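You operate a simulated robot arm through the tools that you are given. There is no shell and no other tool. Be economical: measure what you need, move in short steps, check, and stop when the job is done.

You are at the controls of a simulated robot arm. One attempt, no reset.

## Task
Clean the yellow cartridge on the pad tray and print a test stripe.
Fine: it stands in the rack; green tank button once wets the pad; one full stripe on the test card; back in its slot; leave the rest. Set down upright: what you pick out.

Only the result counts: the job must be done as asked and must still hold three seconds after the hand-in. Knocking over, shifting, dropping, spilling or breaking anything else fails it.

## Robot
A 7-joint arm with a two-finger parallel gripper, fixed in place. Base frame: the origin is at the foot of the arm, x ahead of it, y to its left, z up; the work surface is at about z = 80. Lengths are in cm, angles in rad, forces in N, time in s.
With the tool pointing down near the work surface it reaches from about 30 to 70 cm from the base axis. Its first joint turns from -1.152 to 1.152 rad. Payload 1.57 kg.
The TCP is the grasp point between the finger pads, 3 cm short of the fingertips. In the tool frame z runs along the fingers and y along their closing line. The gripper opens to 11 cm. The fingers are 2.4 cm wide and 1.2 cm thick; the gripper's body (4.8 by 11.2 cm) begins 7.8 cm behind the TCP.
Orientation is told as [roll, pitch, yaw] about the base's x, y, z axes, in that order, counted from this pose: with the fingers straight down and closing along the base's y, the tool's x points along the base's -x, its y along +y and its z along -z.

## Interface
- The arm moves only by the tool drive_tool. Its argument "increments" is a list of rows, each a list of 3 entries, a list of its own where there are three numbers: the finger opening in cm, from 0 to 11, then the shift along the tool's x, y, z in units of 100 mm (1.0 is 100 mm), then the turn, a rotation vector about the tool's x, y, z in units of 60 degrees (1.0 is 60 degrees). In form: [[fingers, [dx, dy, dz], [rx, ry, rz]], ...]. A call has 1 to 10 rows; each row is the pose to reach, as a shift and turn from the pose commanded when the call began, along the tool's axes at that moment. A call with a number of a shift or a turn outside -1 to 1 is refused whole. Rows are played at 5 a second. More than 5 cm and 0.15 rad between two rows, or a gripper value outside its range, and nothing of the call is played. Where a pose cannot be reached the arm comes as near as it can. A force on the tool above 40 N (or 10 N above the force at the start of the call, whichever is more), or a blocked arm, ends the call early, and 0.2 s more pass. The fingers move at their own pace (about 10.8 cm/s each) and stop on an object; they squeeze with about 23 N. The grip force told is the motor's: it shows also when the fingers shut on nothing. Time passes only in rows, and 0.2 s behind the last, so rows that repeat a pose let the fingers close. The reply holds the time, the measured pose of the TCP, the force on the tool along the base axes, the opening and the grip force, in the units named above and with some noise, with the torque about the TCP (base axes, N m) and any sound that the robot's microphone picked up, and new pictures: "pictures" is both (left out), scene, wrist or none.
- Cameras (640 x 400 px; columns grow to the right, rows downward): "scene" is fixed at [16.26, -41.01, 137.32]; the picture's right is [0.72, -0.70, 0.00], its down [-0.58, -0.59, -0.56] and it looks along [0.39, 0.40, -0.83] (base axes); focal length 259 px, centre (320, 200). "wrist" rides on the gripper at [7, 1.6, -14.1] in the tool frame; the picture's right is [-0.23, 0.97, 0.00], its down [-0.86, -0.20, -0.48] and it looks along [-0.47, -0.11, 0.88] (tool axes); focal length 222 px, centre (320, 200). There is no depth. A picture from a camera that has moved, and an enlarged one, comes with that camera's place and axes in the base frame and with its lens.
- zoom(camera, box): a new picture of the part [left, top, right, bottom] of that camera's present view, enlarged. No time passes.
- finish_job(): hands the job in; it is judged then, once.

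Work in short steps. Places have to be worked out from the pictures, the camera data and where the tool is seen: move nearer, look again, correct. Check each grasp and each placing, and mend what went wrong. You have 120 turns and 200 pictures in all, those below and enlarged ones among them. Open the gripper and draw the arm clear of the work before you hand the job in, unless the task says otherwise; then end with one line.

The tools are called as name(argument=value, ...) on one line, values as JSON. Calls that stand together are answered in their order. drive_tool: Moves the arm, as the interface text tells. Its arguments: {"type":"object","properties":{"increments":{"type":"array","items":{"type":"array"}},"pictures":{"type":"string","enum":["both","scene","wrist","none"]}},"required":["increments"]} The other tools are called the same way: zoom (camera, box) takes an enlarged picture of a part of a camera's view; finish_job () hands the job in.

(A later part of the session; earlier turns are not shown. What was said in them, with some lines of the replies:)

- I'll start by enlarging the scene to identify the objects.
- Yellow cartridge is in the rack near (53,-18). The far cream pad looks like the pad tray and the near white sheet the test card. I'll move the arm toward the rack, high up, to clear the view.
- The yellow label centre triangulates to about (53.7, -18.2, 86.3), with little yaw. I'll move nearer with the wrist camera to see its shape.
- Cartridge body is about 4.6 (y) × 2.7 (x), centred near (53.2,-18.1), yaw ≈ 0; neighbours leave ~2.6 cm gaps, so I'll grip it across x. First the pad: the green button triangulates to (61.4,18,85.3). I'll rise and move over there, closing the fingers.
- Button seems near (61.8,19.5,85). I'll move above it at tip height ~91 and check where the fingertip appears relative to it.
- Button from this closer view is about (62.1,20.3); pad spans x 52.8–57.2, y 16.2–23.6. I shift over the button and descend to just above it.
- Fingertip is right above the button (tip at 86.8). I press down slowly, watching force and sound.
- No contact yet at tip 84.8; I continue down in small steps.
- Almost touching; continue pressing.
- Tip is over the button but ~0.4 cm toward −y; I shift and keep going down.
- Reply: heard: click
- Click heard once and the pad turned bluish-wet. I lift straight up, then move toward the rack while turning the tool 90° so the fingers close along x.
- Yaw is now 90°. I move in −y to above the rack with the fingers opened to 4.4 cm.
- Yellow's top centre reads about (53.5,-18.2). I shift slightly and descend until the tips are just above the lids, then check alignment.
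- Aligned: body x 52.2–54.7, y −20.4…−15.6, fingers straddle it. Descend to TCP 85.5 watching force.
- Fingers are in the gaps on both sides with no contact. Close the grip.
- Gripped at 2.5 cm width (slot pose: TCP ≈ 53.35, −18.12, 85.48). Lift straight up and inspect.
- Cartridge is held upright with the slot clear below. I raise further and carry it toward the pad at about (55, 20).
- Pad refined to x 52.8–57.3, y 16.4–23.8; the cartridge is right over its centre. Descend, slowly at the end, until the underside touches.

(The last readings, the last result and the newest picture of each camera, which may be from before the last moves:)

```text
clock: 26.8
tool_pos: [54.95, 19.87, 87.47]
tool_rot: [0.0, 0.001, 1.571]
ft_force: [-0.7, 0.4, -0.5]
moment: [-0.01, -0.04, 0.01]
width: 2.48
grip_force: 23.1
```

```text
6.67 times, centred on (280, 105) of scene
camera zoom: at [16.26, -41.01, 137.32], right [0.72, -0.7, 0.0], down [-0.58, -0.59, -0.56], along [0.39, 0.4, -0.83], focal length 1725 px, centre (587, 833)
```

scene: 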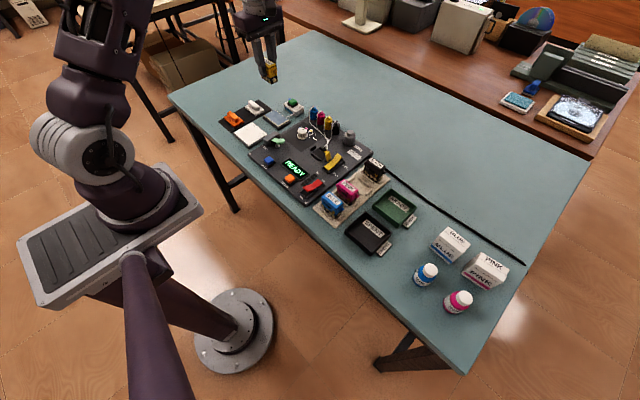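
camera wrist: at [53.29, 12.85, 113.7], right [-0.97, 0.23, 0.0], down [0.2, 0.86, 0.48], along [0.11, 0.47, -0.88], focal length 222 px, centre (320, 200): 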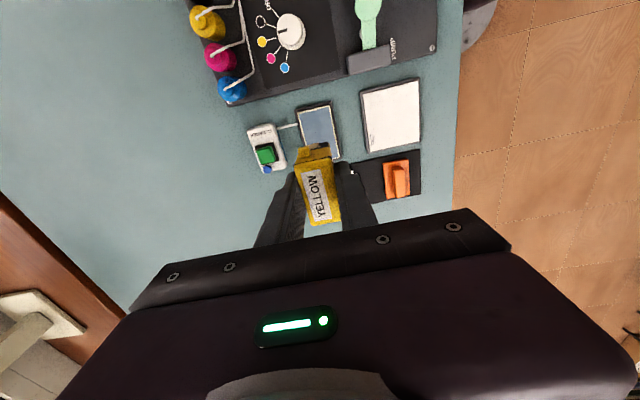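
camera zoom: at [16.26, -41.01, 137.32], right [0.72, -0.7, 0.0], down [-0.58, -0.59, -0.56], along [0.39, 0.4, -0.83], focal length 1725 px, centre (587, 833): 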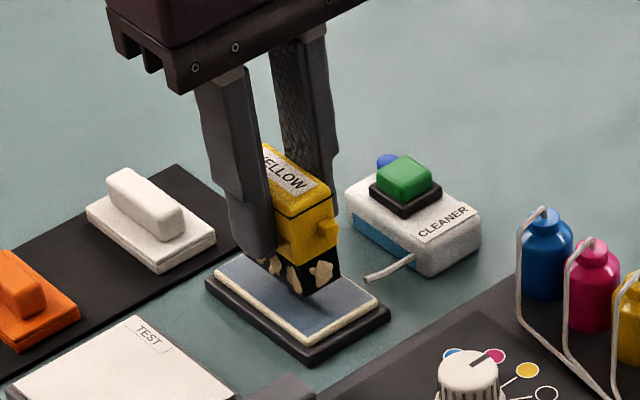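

Still a bit above the pad. Continue down in 0.2 cm steps until the force rises.

drive_tool(increments=[[1, [0, 0, 0.03], [0, 0, 0]], [1, [0, 0, 0.06], [0, 0, 0]], [1, [0, 0, 0.08], [0, 0, 0]], [1, [0, 0, 0.1], [0, 0, 0]]], pictures="none")

zoom(camera="scene", box=[240, 75, 320, 135])

```text
clock: 27.8
tool_pos: [55.1, 19.78, 86.26]
tool_rot: [-0.001, 0.0, 1.57]
ft_force: [-0.5, 0.1, -0.2]
moment: [-0.02, -0.03, -0.02]
width: 2.51
grip_force: 23.2
```

```text
6.67 times, centred on (280, 105) of scene
camera zoom: at [16.26, -41.01, 137.32], right [0.72, -0.7, 0.0], down [-0.58, -0.59, -0.56], along [0.39, 0.4, -0.83], focal length 1725 px, centre (587, 833)
```

zoom: 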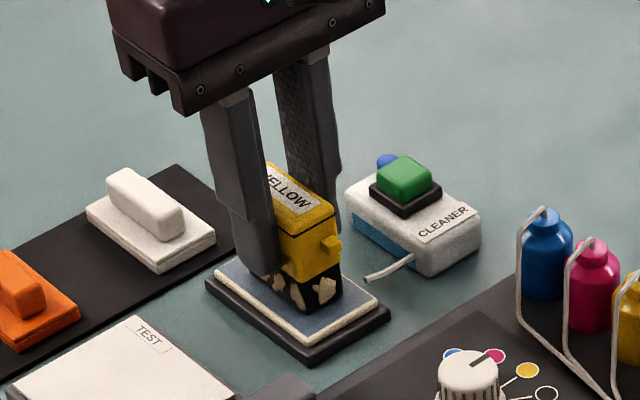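

Nearly there; a few more millimetres.

drive_tool(increments=[[1, [0, 0, 0.02], [0, 0, 0]], [1, [0, 0, 0.035], [0, 0, 0]], [1, [0, 0, 0.05], [0, 0, 0]]], pictures="none")

```text
clock: 28.5
tool_pos: [54.97, 19.86, 86.04]
tool_rot: [-0.003, 0.001, 1.571]
ft_force: [-4.0, -1.8, 11.9]
moment: [-0.04, 0.2, 0.03]
width: 2.54
grip_force: 23.1
stopped in row 3: the force on the tool passed its limit at 44 N (the readings are from after the stop); the commanded pose is now the measured one
```

Contact with the pad at TCP z ≈ 86.04 (12 N now). I rub with small strokes along y at this height, staying on the pad.

drive_tool(increments=[[1, [0.04, 0, -0.001], [0, 0, 0]], [1, [0.09, 0, -0.001], [0, 0, 0]], [1, [0.04, 0, -0.001], [0, 0, 0]], [1, [-0.02, 0, -0.001], [0, 0, 0]], [1, [-0.08, 0, -0.001], [0, 0, 0]], [1, [-0.02, 0, -0.001], [0, 0, 0]], [1, [0.04, 0, -0.001], [0, 0, 0]], [1, [0.09, 0, -0.001], [0, 0, 0]], [1, [0.04, 0, -0.001], [0, 0, 0]], [1, [0, 0, -0.001], [0, 0, 0]]], pictures="none")

zoom(camera="scene", box=[240, 75, 320, 135])

```text
clock: 30.7
tool_pos: [55.13, 19.73, 86.12]
tool_rot: [-0.004, 0.002, 1.569]
ft_force: [-0.3, -7.9, 16.0]
moment: [-0.17, 0.02, 0.01]
width: 2.51
grip_force: 23.2
```

```text
6.67 times, centred on (280, 105) of scene
camera zoom: at [16.23, -41.03, 137.32], right [0.72, -0.7, 0.0], down [-0.58, -0.59, -0.56], along [0.39, 0.4, -0.83], focal length 1725 px, centre (587, 833)
```

zoom: 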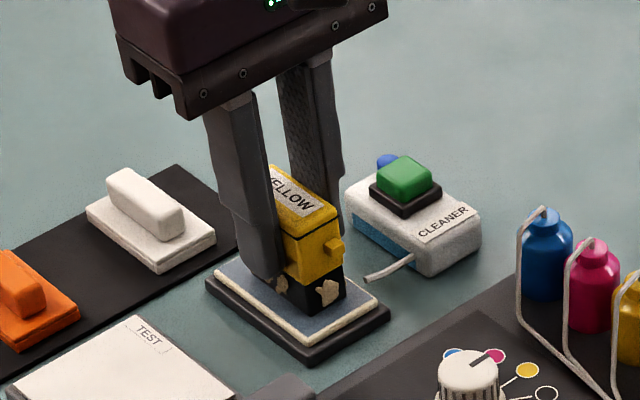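

The crust flakes on the lower part are disappearing. Keep rubbing until all are gone.

drive_tool(increments=[[1, [0.05, 0, 0], [0, 0, 0]], [1, [0.1, 0, 0], [0, 0, 0]], [1, [0.04, 0, 0], [0, 0, 0]], [1, [-0.02, 0, 0], [0, 0, 0]], [1, [-0.08, 0, 0], [0, 0, 0]], [1, [-0.02, 0, 0], [0, 0, 0]], [1, [0.04, 0, 0], [0, 0, 0]], [1, [0.1, 0, 0], [0, 0, 0]], [1, [0.04, 0, 0], [0, 0, 0]], [1, [0, 0, 0], [0, 0, 0]]], pictures="none")

drive_tool(increments=[[1, [0.05, 0, 0], [0, 0, 0]], [1, [0.1, 0, 0], [0, 0, 0]], [1, [0.04, 0, 0], [0, 0, 0]], [1, [-0.02, 0, 0], [0, 0, 0]], [1, [-0.08, 0, 0], [0, 0, 0]], [1, [-0.02, 0, 0], [0, 0, 0]], [1, [0.04, 0, 0], [0, 0, 0]], [1, [0.1, 0, 0], [0, 0, 0]], [1, [0.04, 0, 0], [0, 0, 0]], [1, [0, 0, 0], [0, 0, 0]]], pictures="none")

zoom(camera="scene", box=[250, 80, 310, 125])

zoom(camera="wrist", box=[230, 90, 430, 220])

```text
clock: 32.9
tool_pos: [55.13, 19.76, 86.16]
tool_rot: [-0.003, 0.001, 1.57]
ft_force: [1.7, -10.3, 24.8]
moment: [-0.27, 0.0, -0.01]
width: 2.49
grip_force: 22.8
```

```text
clock: 35.1
tool_pos: [55.03, 19.62, 86.4]
tool_rot: [0.0, 0.0, 1.568]
ft_force: [1.9, -8.4, 19.2]
moment: [-0.18, -0.04, 0.0]
width: 2.51
grip_force: 23.4
```

```text
8.89 times, centred on (280, 102) of scene
camera zoom: at [16.23, -41.04, 137.32], right [0.72, -0.7, 0.0], down [-0.58, -0.59, -0.56], along [0.39, 0.4, -0.83], focal length 2300 px, centre (676, 1067)
```

zoom: 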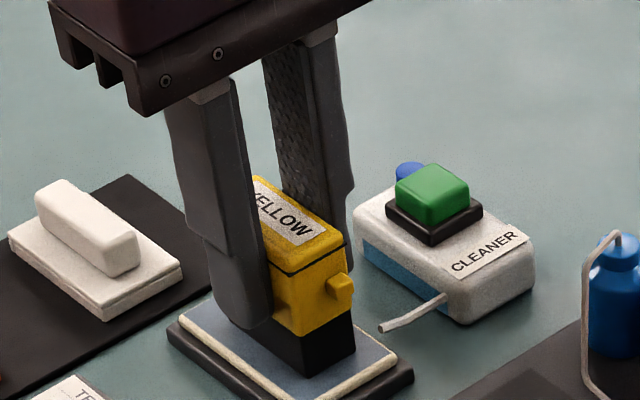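

```text
3.08 times, centred on (330, 155) of wrist
camera zoom: at [53.43, 12.64, 100.3], right [-0.97, 0.23, 0.0], down [0.2, 0.86, 0.48], along [0.11, 0.46, -0.88], focal length 684 px, centre (289, 338)
```

zoom: 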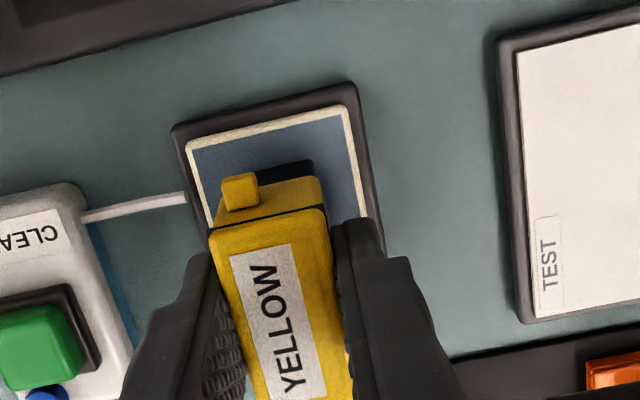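

Visible faces are clean. One more rub for margin (slightly lighter), then lift straight up and inspect.

drive_tool(increments=[[1, [0.05, 0, 0], [0, 0, 0]], [1, [0.1, 0, 0], [0, 0, 0]], [1, [0.04, 0.03, 0], [0, 0, 0]], [1, [-0.02, 0.05, 0], [0, 0, 0]], [1, [-0.08, 0.02, 0], [0, 0, 0]], [1, [-0.02, -0.02, 0], [0, 0, 0]], [1, [0.04, -0.05, 0], [0, 0, 0]], [1, [0.1, -0.02, 0], [0, 0, 0]], [1, [0.04, 0, 0], [0, 0, 0]], [1, [0.02, 0, 0], [0, 0, 0]]], pictures="none")

drive_tool(increments=[[1, [0, 0, -0.05], [0, 0, 0]], [1, [0, 0, -0.3], [0, 0, 0]], [1, [0, 0, -0.5], [0, 0, 0]], [1, [0, 0, -0.5], [0, 0, 0]]], pictures="none")

zoom(camera="scene", box=[240, 75, 304, 123])

zoom(camera="wrist", box=[230, 90, 430, 220])

```text
clock: 37.3
tool_pos: [55.14, 19.51, 86.19]
tool_rot: [-0.001, 0.003, 1.57]
ft_force: [1.5, -7.7, 19.5]
moment: [-0.17, -0.02, 0.03]
width: 2.48
grip_force: 22.8
```

```text
clock: 38.3
tool_pos: [55.24, 19.63, 91.26]
tool_rot: [-0.003, 0.0, 1.57]
ft_force: [-0.5, 0.0, -1.7]
moment: [-0.01, 0.0, -0.03]
width: 2.5
grip_force: 22.6
```

```text
8.33 times, centred on (272, 99) of scene
camera zoom: at [16.26, -41.01, 137.32], right [0.72, -0.7, 0.0], down [-0.58, -0.59, -0.56], along [0.39, 0.4, -0.83], focal length 2156 px, centre (720, 1042)
```

zoom: 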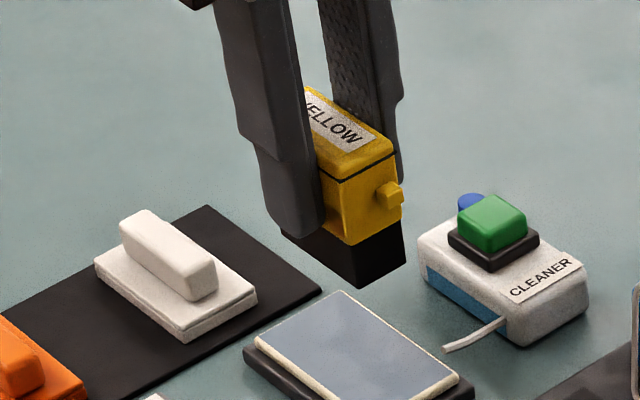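

```text
3.08 times, centred on (330, 155) of wrist
camera zoom: at [53.47, 12.57, 105.27], right [-0.97, 0.23, 0.0], down [0.2, 0.86, 0.48], along [0.11, 0.47, -0.88], focal length 684 px, centre (289, 338)
```

zoom: 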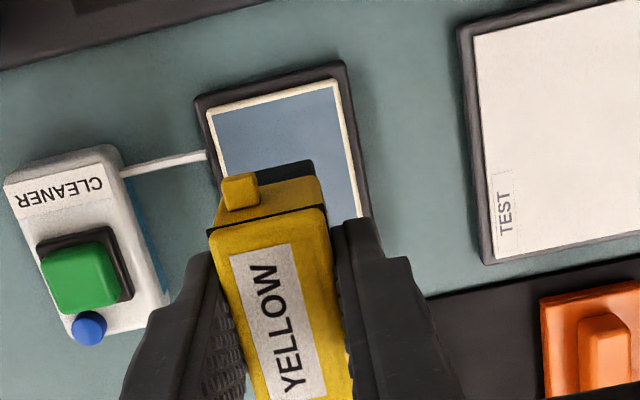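

The cartridge is clean and unmoved in the grip. Card spans x 40.9–48.2, y 15.9–24.1; I carry it above the near-x end (41.7, 19.6), planning one stripe in +x.

drive_tool(increments=[[1, [0, 0.35, 0], [0, 0, 0]], [1, [0, 0.7, 0], [0, 0, 0]], [1, [0, 0.7, 0], [0, 0, 0]]], pictures="none")

drive_tool(increments=[[1, [0, 0.35, 0.05], [0, 0, 0]], [1, [0, 0.64, 0.1], [0, 0, 0]], [1, [0, 0.64, 0.3], [0, 0, 0]], [1, [0, 0.64, 0.3], [0, 0, 0]]], pictures="none")

zoom(camera="scene", box=[220, 80, 300, 150])

zoom(camera="wrist", box=[190, 60, 450, 230])

```text
clock: 39.1
tool_pos: [48.16, 19.58, 91.24]
tool_rot: [0.0, -0.001, 1.571]
ft_force: [0.4, -0.9, -0.3]
moment: [-0.02, 0.03, 0.02]
width: 2.5
grip_force: 22.4
```

```text
clock: 40.1
tool_pos: [41.72, 19.59, 88.08]
tool_rot: [-0.002, 0.001, 1.571]
ft_force: [-0.2, -0.3, -0.5]
moment: [-0.02, -0.01, 0.0]
width: 2.49
grip_force: 23.0
```

```text
5.71 times, centred on (260, 115) of scene
camera zoom: at [16.26, -41.01, 137.32], right [0.72, -0.7, 0.0], down [-0.58, -0.59, -0.56], along [0.39, 0.4, -0.83], focal length 1479 px, centre (663, 686)
```

zoom: 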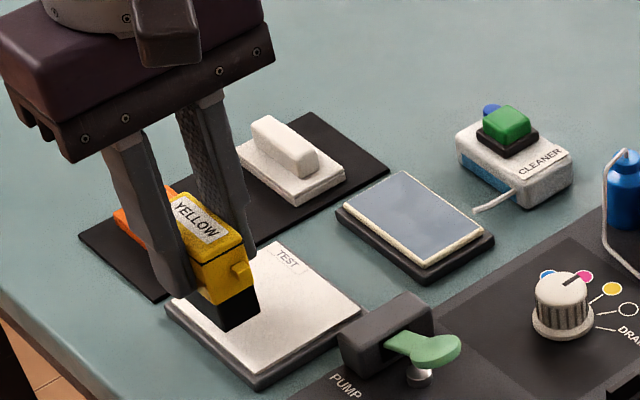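

```text
2.35 times, centred on (320, 145) of wrist
camera zoom: at [40.06, 12.48, 102.23], right [-0.97, 0.23, 0.0], down [0.2, 0.86, 0.48], along [0.11, 0.47, -0.88], focal length 523 px, centre (320, 329)
```

zoom: 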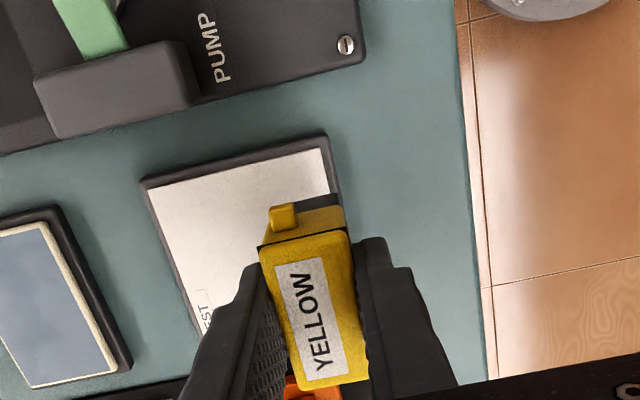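

Above the near edge of the card. Lower gently to contact.

drive_tool(increments=[[1, [0, 0, 0.1], [0, 0, 0]], [1, [0, 0, 0.17], [0, 0, 0]], [1, [0, 0, 0.2], [0, 0, 0]], [1, [0, 0, 0.21], [0, 0, 0]], [1, [0, 0, 0.22], [0, 0, 0]]], pictures="none")

zoom(camera="scene", box=[230, 90, 290, 142])

```text
clock: 41.3
tool_pos: [41.65, 19.59, 85.99]
tool_rot: [-0.004, 0.001, 1.571]
ft_force: [-2.0, -1.5, 10.8]
moment: [0.03, 0.11, -0.03]
width: 2.5
grip_force: 23.5
```

```text
7.69 times, centred on (260, 116) of scene
camera zoom: at [16.24, -41.01, 137.32], right [0.72, -0.7, 0.0], down [-0.58, -0.59, -0.56], along [0.39, 0.4, -0.83], focal length 1990 px, centre (782, 846)
```

zoom: 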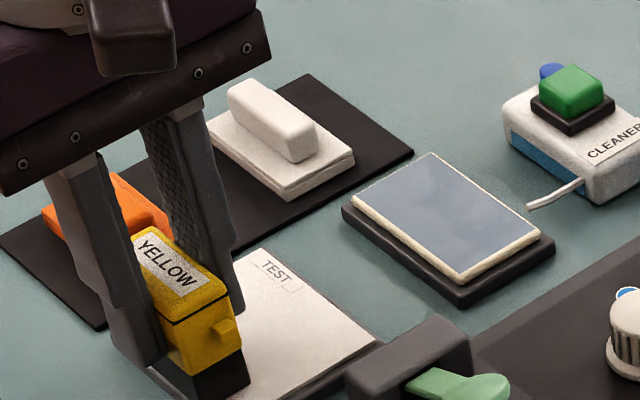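

Contact at ~11 N. Drag in +x by 6 cm in one even pass.

drive_tool(increments=[[1, [0, -0.07, 0], [0, 0, 0]], [1, [0, -0.14, 0], [0, 0, 0]], [1, [0, -0.21, 0], [0, 0, 0]], [1, [0, -0.28, 0], [0, 0, 0]], [1, [0, -0.35, 0], [0, 0, 0]], [1, [0, -0.42, 0], [0, 0, 0]], [1, [0, -0.49, 0], [0, 0, 0]], [1, [0, -0.55, 0], [0, 0, 0]], [1, [0, -0.6, 0], [0, 0, 0]]], pictures="none")

zoom(camera="scene", box=[230, 90, 290, 150])

zoom(camera="wrist", box=[220, 60, 480, 230])

```text
clock: 43.3
tool_pos: [47.62, 19.62, 85.84]
tool_rot: [-0.001, 0.0, 1.572]
ft_force: [-9.6, -0.5, 25.5]
moment: [0.1, 0.54, 0.0]
width: 2.5
grip_force: 22.7
```

```text
6.67 times, centred on (260, 120) of scene
camera zoom: at [16.2, -41.02, 137.32], right [0.72, -0.7, 0.0], down [-0.58, -0.59, -0.56], along [0.39, 0.4, -0.83], focal length 1725 px, centre (720, 733)
```

zoom: 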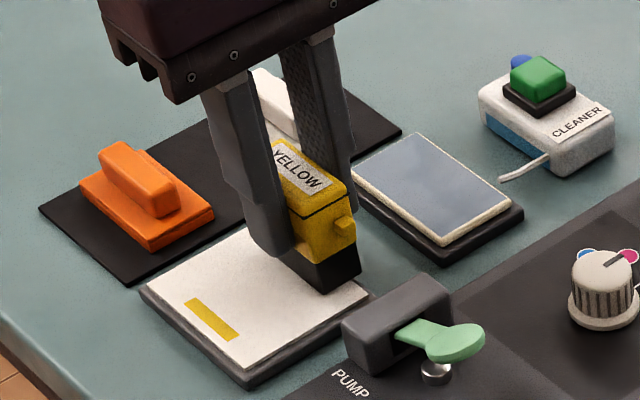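

```text
2.35 times, centred on (350, 145) of wrist
camera zoom: at [45.98, 12.55, 100.04], right [-0.97, 0.23, 0.0], down [0.2, 0.86, 0.48], along [0.11, 0.47, -0.88], focal length 523 px, centre (249, 329)
```

zoom: 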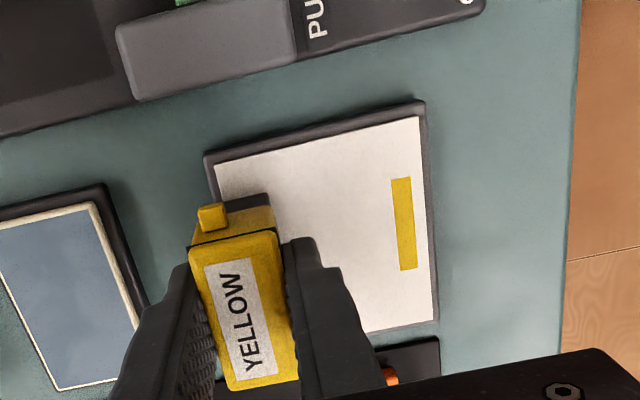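

A yellow bar appeared where the cartridge first touched (about 41.85, 19.7; ~4 cm long) and dragging added nothing. I look closer before lifting.

zoom(camera="wrist", box=[290, 100, 410, 200])

zoom(camera="scene", box=[240, 120, 290, 155])

```text
4.00 times, centred on (350, 150) of wrist
camera zoom: at [45.98, 12.55, 100.04], right [-0.97, 0.23, 0.0], down [0.2, 0.86, 0.48], along [0.11, 0.47, -0.88], focal length 888 px, centre (200, 400)
```

zoom: 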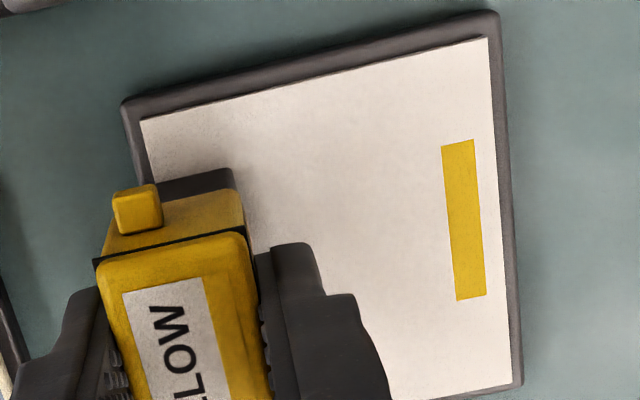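

```text
11.43 times, centred on (265, 138) of scene
camera zoom: at [16.2, -41.02, 137.32], right [0.72, -0.7, 0.0], down [-0.58, -0.59, -0.56], along [0.39, 0.4, -0.83], focal length 2957 px, centre (949, 914)
```

zoom: 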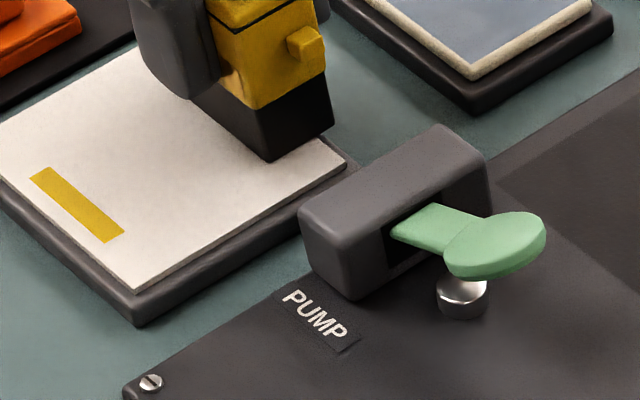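

It is one solid, gap-free bar: a full stripe printed by the touch. I lift straight up and check the card.

drive_tool(increments=[[1, [0, 0, -0.15], [0, 0, 0]], [1, [0, 0, -0.5], [0, 0, 0]], [1, [0, 0, -0.9], [0, 0, 0]], [1, [0, 0, -0.9], [0, 0, 0]]], pictures="none")

zoom(camera="scene", box=[225, 75, 305, 150])

zoom(camera="wrist", box=[220, 60, 480, 230])

```text
clock: 44.3
tool_pos: [47.73, 19.63, 95.04]
tool_rot: [-0.003, 0.0, 1.571]
ft_force: [-0.1, 0.0, -1.3]
moment: [-0.01, -0.03, 0.0]
width: 2.5
grip_force: 23.4
```

```text
5.33 times, centred on (265, 112) of scene
camera zoom: at [16.26, -41.01, 137.32], right [0.72, -0.7, 0.0], down [-0.58, -0.59, -0.56], along [0.39, 0.4, -0.83], focal length 1380 px, centre (613, 667)
```

zoom: 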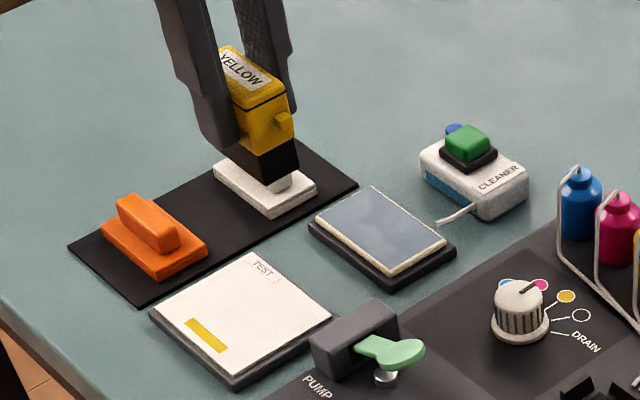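

```text
2.35 times, centred on (350, 145) of wrist
camera zoom: at [46.08, 12.52, 109.1], right [-0.97, 0.23, 0.0], down [0.2, 0.85, 0.48], along [0.11, 0.47, -0.88], focal length 523 px, centre (249, 329)
```

zoom: 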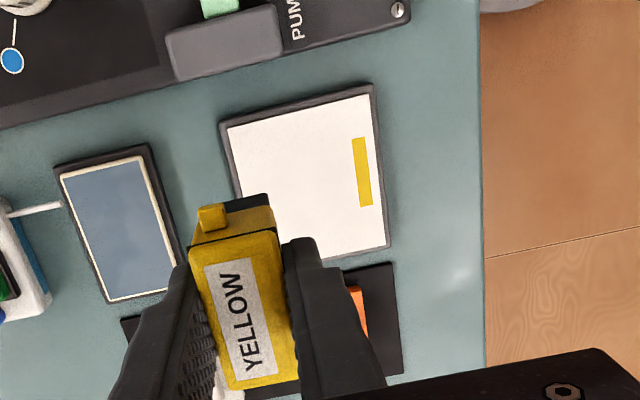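

Exactly one stripe on the card. Now carry the cartridge back above its slot (53.35, −18.12).

drive_tool(increments=[[1, [0.1, -0.15, -0.3], [0, 0, 0]], [1, [0.35, -0.35, -0.5], [0, 0, 0]], [1, [0.7, -0.56, -0.5], [0, 0, 0]], [1, [1.0, -0.56, -0.5], [0, 0, 0]]], pictures="none")

drive_tool(increments=[[1, [0.4, 0, 0], [0, 0, 0]], [1, [0.8, 0, 0], [0, 0, 0]], [1, [1.0, 0, 0], [0, 0, 0]]], pictures="none")

drive_tool(increments=[[1, [0.4, 0, 0], [0, 0, 0]], [1, [0.8, 0, 0], [0, 0, 0]], [1, [1.0, 0, 0], [0, 0, 0]]], pictures="none")

drive_tool(increments=[[1, [0.4, 0, 0], [0, 0, 0]], [1, [0.775, 0, 0], [0, 0, 0]], [1, [0.775, 0, 0], [0, 0, 0]], [1, [0.775, 0, 0], [0, 0, 0]]], pictures="none")

```text
clock: 45.3
tool_pos: [53.25, 9.72, 100.02]
tool_rot: [-0.003, 0.0, 1.57]
ft_force: [0.0, -0.4, -0.4]
moment: [0.01, -0.03, -0.01]
width: 2.5
grip_force: 22.9
```

```text
clock: 46.1
tool_pos: [53.45, -0.34, 100.03]
tool_rot: [-0.002, 0.0, 1.572]
ft_force: [0.5, -0.3, -0.7]
moment: [0.01, 0.01, -0.02]
width: 2.51
grip_force: 23.0
```

```text
clock: 46.9
tool_pos: [53.31, -10.4, 99.98]
tool_rot: [-0.001, 0.0, 1.571]
ft_force: [0.5, 0.2, -0.8]
moment: [0.01, -0.02, -0.01]
width: 2.49
grip_force: 22.9
```

```text
clock: 47.9
tool_pos: [53.39, -18.14, 99.93]
tool_rot: [-0.003, 0.0, 1.571]
ft_force: [0.4, 0.6, -1.2]
moment: [-0.02, 0.03, 0.02]
width: 2.5
grip_force: 23.3
```

Right above the slot. Descend to TCP 91 and inspect alignment.

drive_tool(increments=[[1, [0, 0, 0.4], [0, 0, 0]], [1, [0, 0, 0.8], [0, 0, 0]], [1, [0, 0, 0.9], [0, 0, 0]], [1, [0, 0, 0.9], [0, 0, 0]]], pictures="none")

zoom(camera="wrist", box=[230, 90, 430, 220])

zoom(camera="scene", box=[330, 140, 400, 195])

```text
clock: 48.9
tool_pos: [53.34, -18.05, 90.9]
tool_rot: [-0.004, 0.001, 1.571]
ft_force: [0.0, -0.9, 0.4]
moment: [0.01, -0.01, -0.04]
width: 2.5
grip_force: 23.0
```

```text
3.08 times, centred on (330, 155) of wrist
camera zoom: at [51.67, -25.13, 105.02], right [-0.97, 0.23, 0.0], down [0.2, 0.86, 0.48], along [0.11, 0.47, -0.88], focal length 684 px, centre (289, 338)
```

zoom: 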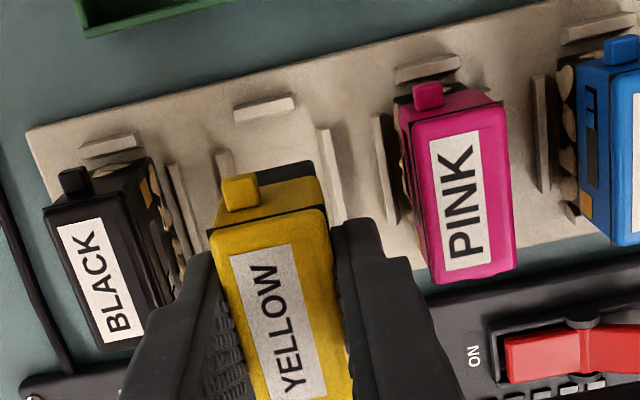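

```text
7.27 times, centred on (365, 168) of scene
camera zoom: at [16.26, -41.01, 137.32], right [0.72, -0.7, 0.0], down [-0.58, -0.59, -0.56], along [0.39, 0.4, -0.83], focal length 1882 px, centre (-7, 436)
```

zoom: 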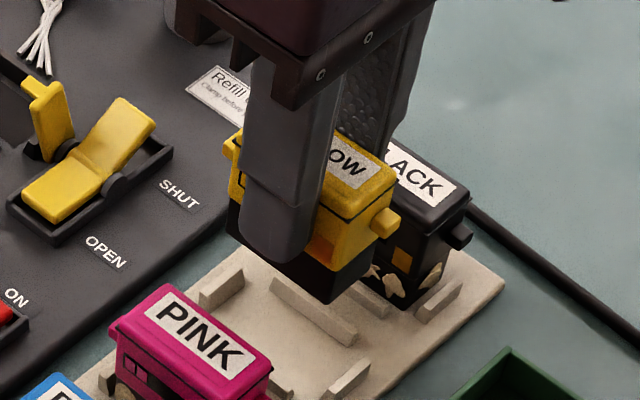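

Grip geometry matches the original picked pose. Lower gently into the slot, watching forces.

drive_tool(increments=[[1, [0, 0, 0.12], [0, 0, 0]], [1, [0, 0, 0.24], [0, 0, 0]], [1, [0, 0, 0.34], [0, 0, 0]], [1, [0, 0, 0.42], [0, 0, 0]]], pictures="none")

zoom(camera="wrist", box=[230, 90, 430, 220])

zoom(camera="scene", box=[330, 140, 400, 195])

```text
clock: 49.9
tool_pos: [53.33, -18.05, 86.64]
tool_rot: [-0.002, 0.001, 1.569]
ft_force: [0.4, -0.2, -0.2]
moment: [0.03, -0.05, 0.03]
width: 2.49
grip_force: 22.8
```

```text
3.08 times, centred on (330, 155) of wrist
camera zoom: at [51.63, -25.17, 100.82], right [-0.97, 0.23, 0.0], down [0.2, 0.85, 0.48], along [0.11, 0.47, -0.88], focal length 684 px, centre (289, 338)
```

zoom: 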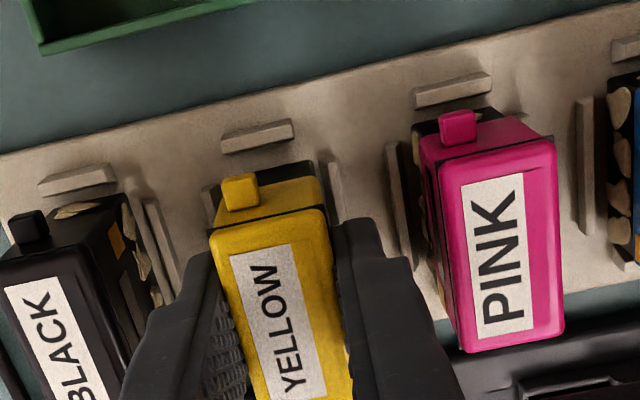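

```text
7.27 times, centred on (365, 168) of scene
camera zoom: at [16.26, -41.01, 137.32], right [0.72, -0.7, 0.0], down [-0.58, -0.59, -0.56], along [0.39, 0.4, -0.83], focal length 1882 px, centre (-7, 436)
```

zoom: 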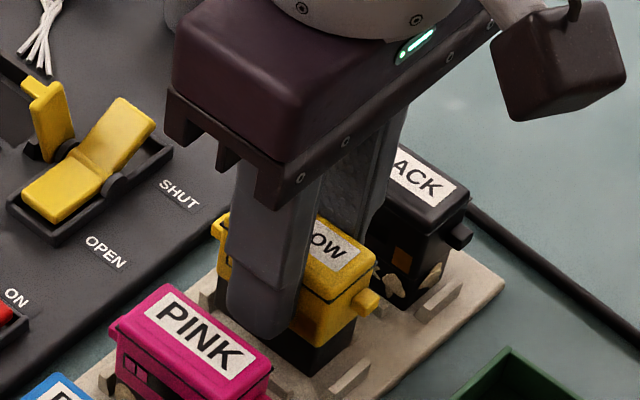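

Going between the ribs without contact. Last centimetre slowly.

drive_tool(increments=[[1, [0, 0, 0.04], [0, 0, 0]], [1, [0, 0, 0.07], [0, 0, 0]], [1, [0, 0, 0.09], [0, 0, 0]], [1, [0, 0, 0.1], [0, 0, 0]]], pictures="none")

```text
clock: 50.9
tool_pos: [53.23, -18.11, 85.7]
tool_rot: [-0.001, 0.0, 1.57]
ft_force: [-0.2, -0.2, -0.9]
moment: [-0.01, 0.01, 0.01]
width: 2.47
grip_force: 23.0
```

drive_tool(increments=[[1, [0, 0, 0.01], [0, 0, 0]], [1, [0, 0, 0.02], [0, 0, 0]]], pictures="none")

zoom(camera="scene", box=[345, 155, 393, 191])

zoom(camera="wrist", box=[230, 90, 430, 220])

```text
clock: 51.5
tool_pos: [53.33, -18.1, 85.66]
tool_rot: [-0.003, 0.0, 1.571]
ft_force: [1.8, 0.7, 0.3]
moment: [0.01, -0.06, -0.02]
width: 2.49
grip_force: 23.0
```

```text
11.11 times, centred on (369, 173) of scene
camera zoom: at [16.26, -41.01, 137.32], right [0.72, -0.7, 0.0], down [-0.58, -0.59, -0.56], along [0.39, 0.4, -0.83], focal length 2875 px, centre (-224, 500)
```

zoom: 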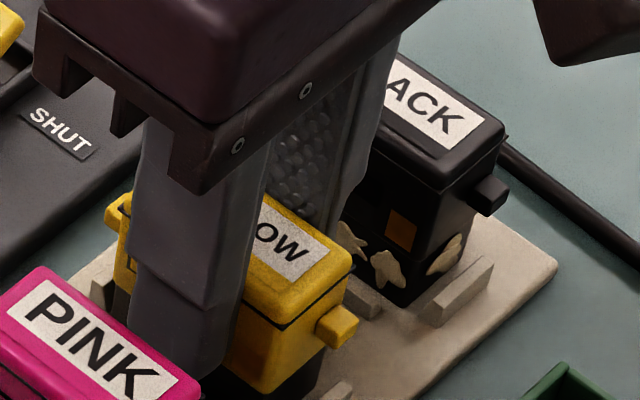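

```text
3.08 times, centred on (330, 155) of wrist
camera zoom: at [51.62, -25.18, 99.64], right [-0.97, 0.23, 0.0], down [0.2, 0.86, 0.48], along [0.11, 0.47, -0.88], focal length 684 px, centre (289, 338)
```

zoom: 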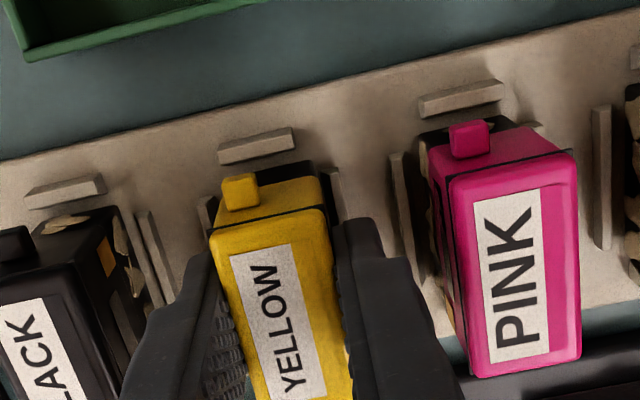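

Nearly seated (original was 85.48). Continue a couple of millimetres to find the floor.

drive_tool(increments=[[1, [0, 0, 0.01], [0, 0, 0]], [1, [0, 0, 0.02], [0, 0, 0]]], pictures="none")

```text
clock: 52.1
tool_pos: [53.41, -18.16, 85.52]
tool_rot: [-0.005, 0.001, 1.571]
ft_force: [-3.6, 3.3, 32.3]
moment: [0.34, 0.29, 0.01]
width: 2.48
grip_force: 22.7
```

Seated on the floor (32 N at z 85.5, same as the original). Ease off 1 mm and open to 4.2 cm.

drive_tool(increments=[[1, [0, 0, -0.012], [0, 0, 0]], [2.8, [0, 0, -0.012], [0, 0, 0]], [3.6, [0, 0, -0.012], [0, 0, 0]], [4.2, [0, 0, -0.012], [0, 0, 0]], [4.2, [0, 0, -0.012], [0, 0, 0]]], pictures="none")

zoom(camera="wrist", box=[230, 90, 430, 220])

```text
clock: 53.3
tool_pos: [53.34, -18.19, 85.42]
tool_rot: [-0.001, 0.001, 1.571]
ft_force: [0.4, 0.2, -0.2]
moment: [0.03, 0.02, -0.01]
width: 4.2
grip_force: 0.1
```

```text
3.08 times, centred on (330, 155) of wrist
camera zoom: at [51.62, -25.2, 99.55], right [-0.97, 0.23, 0.0], down [0.2, 0.85, 0.48], along [0.11, 0.47, -0.88], focal length 684 px, centre (289, 338)
```

zoom: 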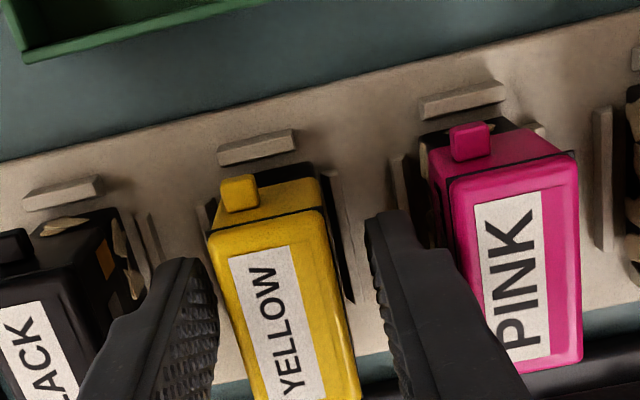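

Released, cartridge upright and fingers clear on both sides. Raise straight up.

drive_tool(increments=[[4.2, [0, 0, -0.2], [0, 0, 0]], [4.2, [0, 0, -0.5], [0, 0, 0]], [4.2, [0, 0, -0.9], [0, 0, 0]], [4.2, [0, 0, -1.0], [0, 0, 0]]], pictures="none")

drive_tool(increments=[[4.2, [-0.3, 0.2, -0.3], [0, 0, 0]], [4.2, [-0.6, 0.4, -0.5], [0, 0, 0]], [8, [-1.0, 0.6, -0.6], [0, 0, 0]], [8, [-1.0, 0.6, -0.6], [0, 0, 0]]], pictures="scene")

zoom(camera="scene", box=[320, 140, 400, 215])

zoom(camera="scene", box=[215, 80, 315, 155])

```text
clock: 54.3
tool_pos: [53.27, -18.13, 95.38]
tool_rot: [-0.003, 0.001, 1.571]
ft_force: [0.3, 0.0, 0.1]
moment: [0.0, -0.03, 0.03]
width: 4.18
grip_force: 0.0
```

```text
clock: 55.3
tool_pos: [47.04, -8.2, 101.36]
tool_rot: [-0.003, -0.001, 1.572]
ft_force: [0.5, 0.2, 0.0]
moment: [0.0, 0.01, 0.0]
width: 8.0
grip_force: 0.1
```

scene: 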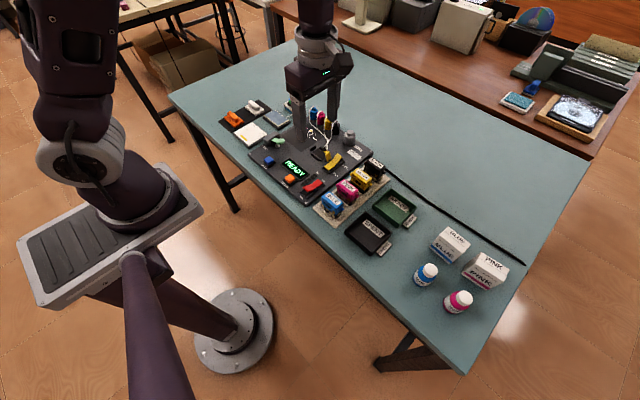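

```text
5.33 times, centred on (360, 178) of scene
camera zoom: at [16.26, -41.0, 137.32], right [0.72, -0.7, 0.0], down [-0.58, -0.59, -0.56], along [0.39, 0.4, -0.83], focal length 1380 px, centre (107, 320)
```

zoom: 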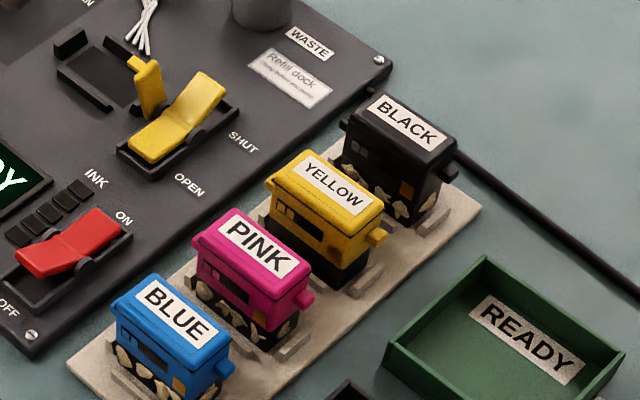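

```text
5.33 times, centred on (265, 118) of scene
camera zoom: at [16.26, -41.0, 137.32], right [0.72, -0.7, 0.0], down [-0.58, -0.59, -0.56], along [0.39, 0.4, -0.83], focal length 1380 px, centre (613, 640)
```

zoom: 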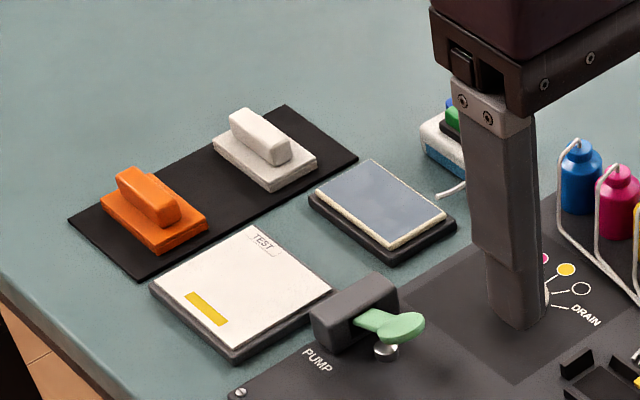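

Yellow is clean and upright in its slot, the card carries one solid stripe, everything else is undisturbed, and the arm is clear and open. Handing in.

finish_job()

```text
The job is handed in.
```

The yellow cartridge is clean and standing upright in its rack slot again. The green tank button was pressed once, and the test card carries one solid yellow stripe. I pulled the cartridge about 6 cm across the card, but ink marked only where it first touched, leaving a bar about 4 cm long.
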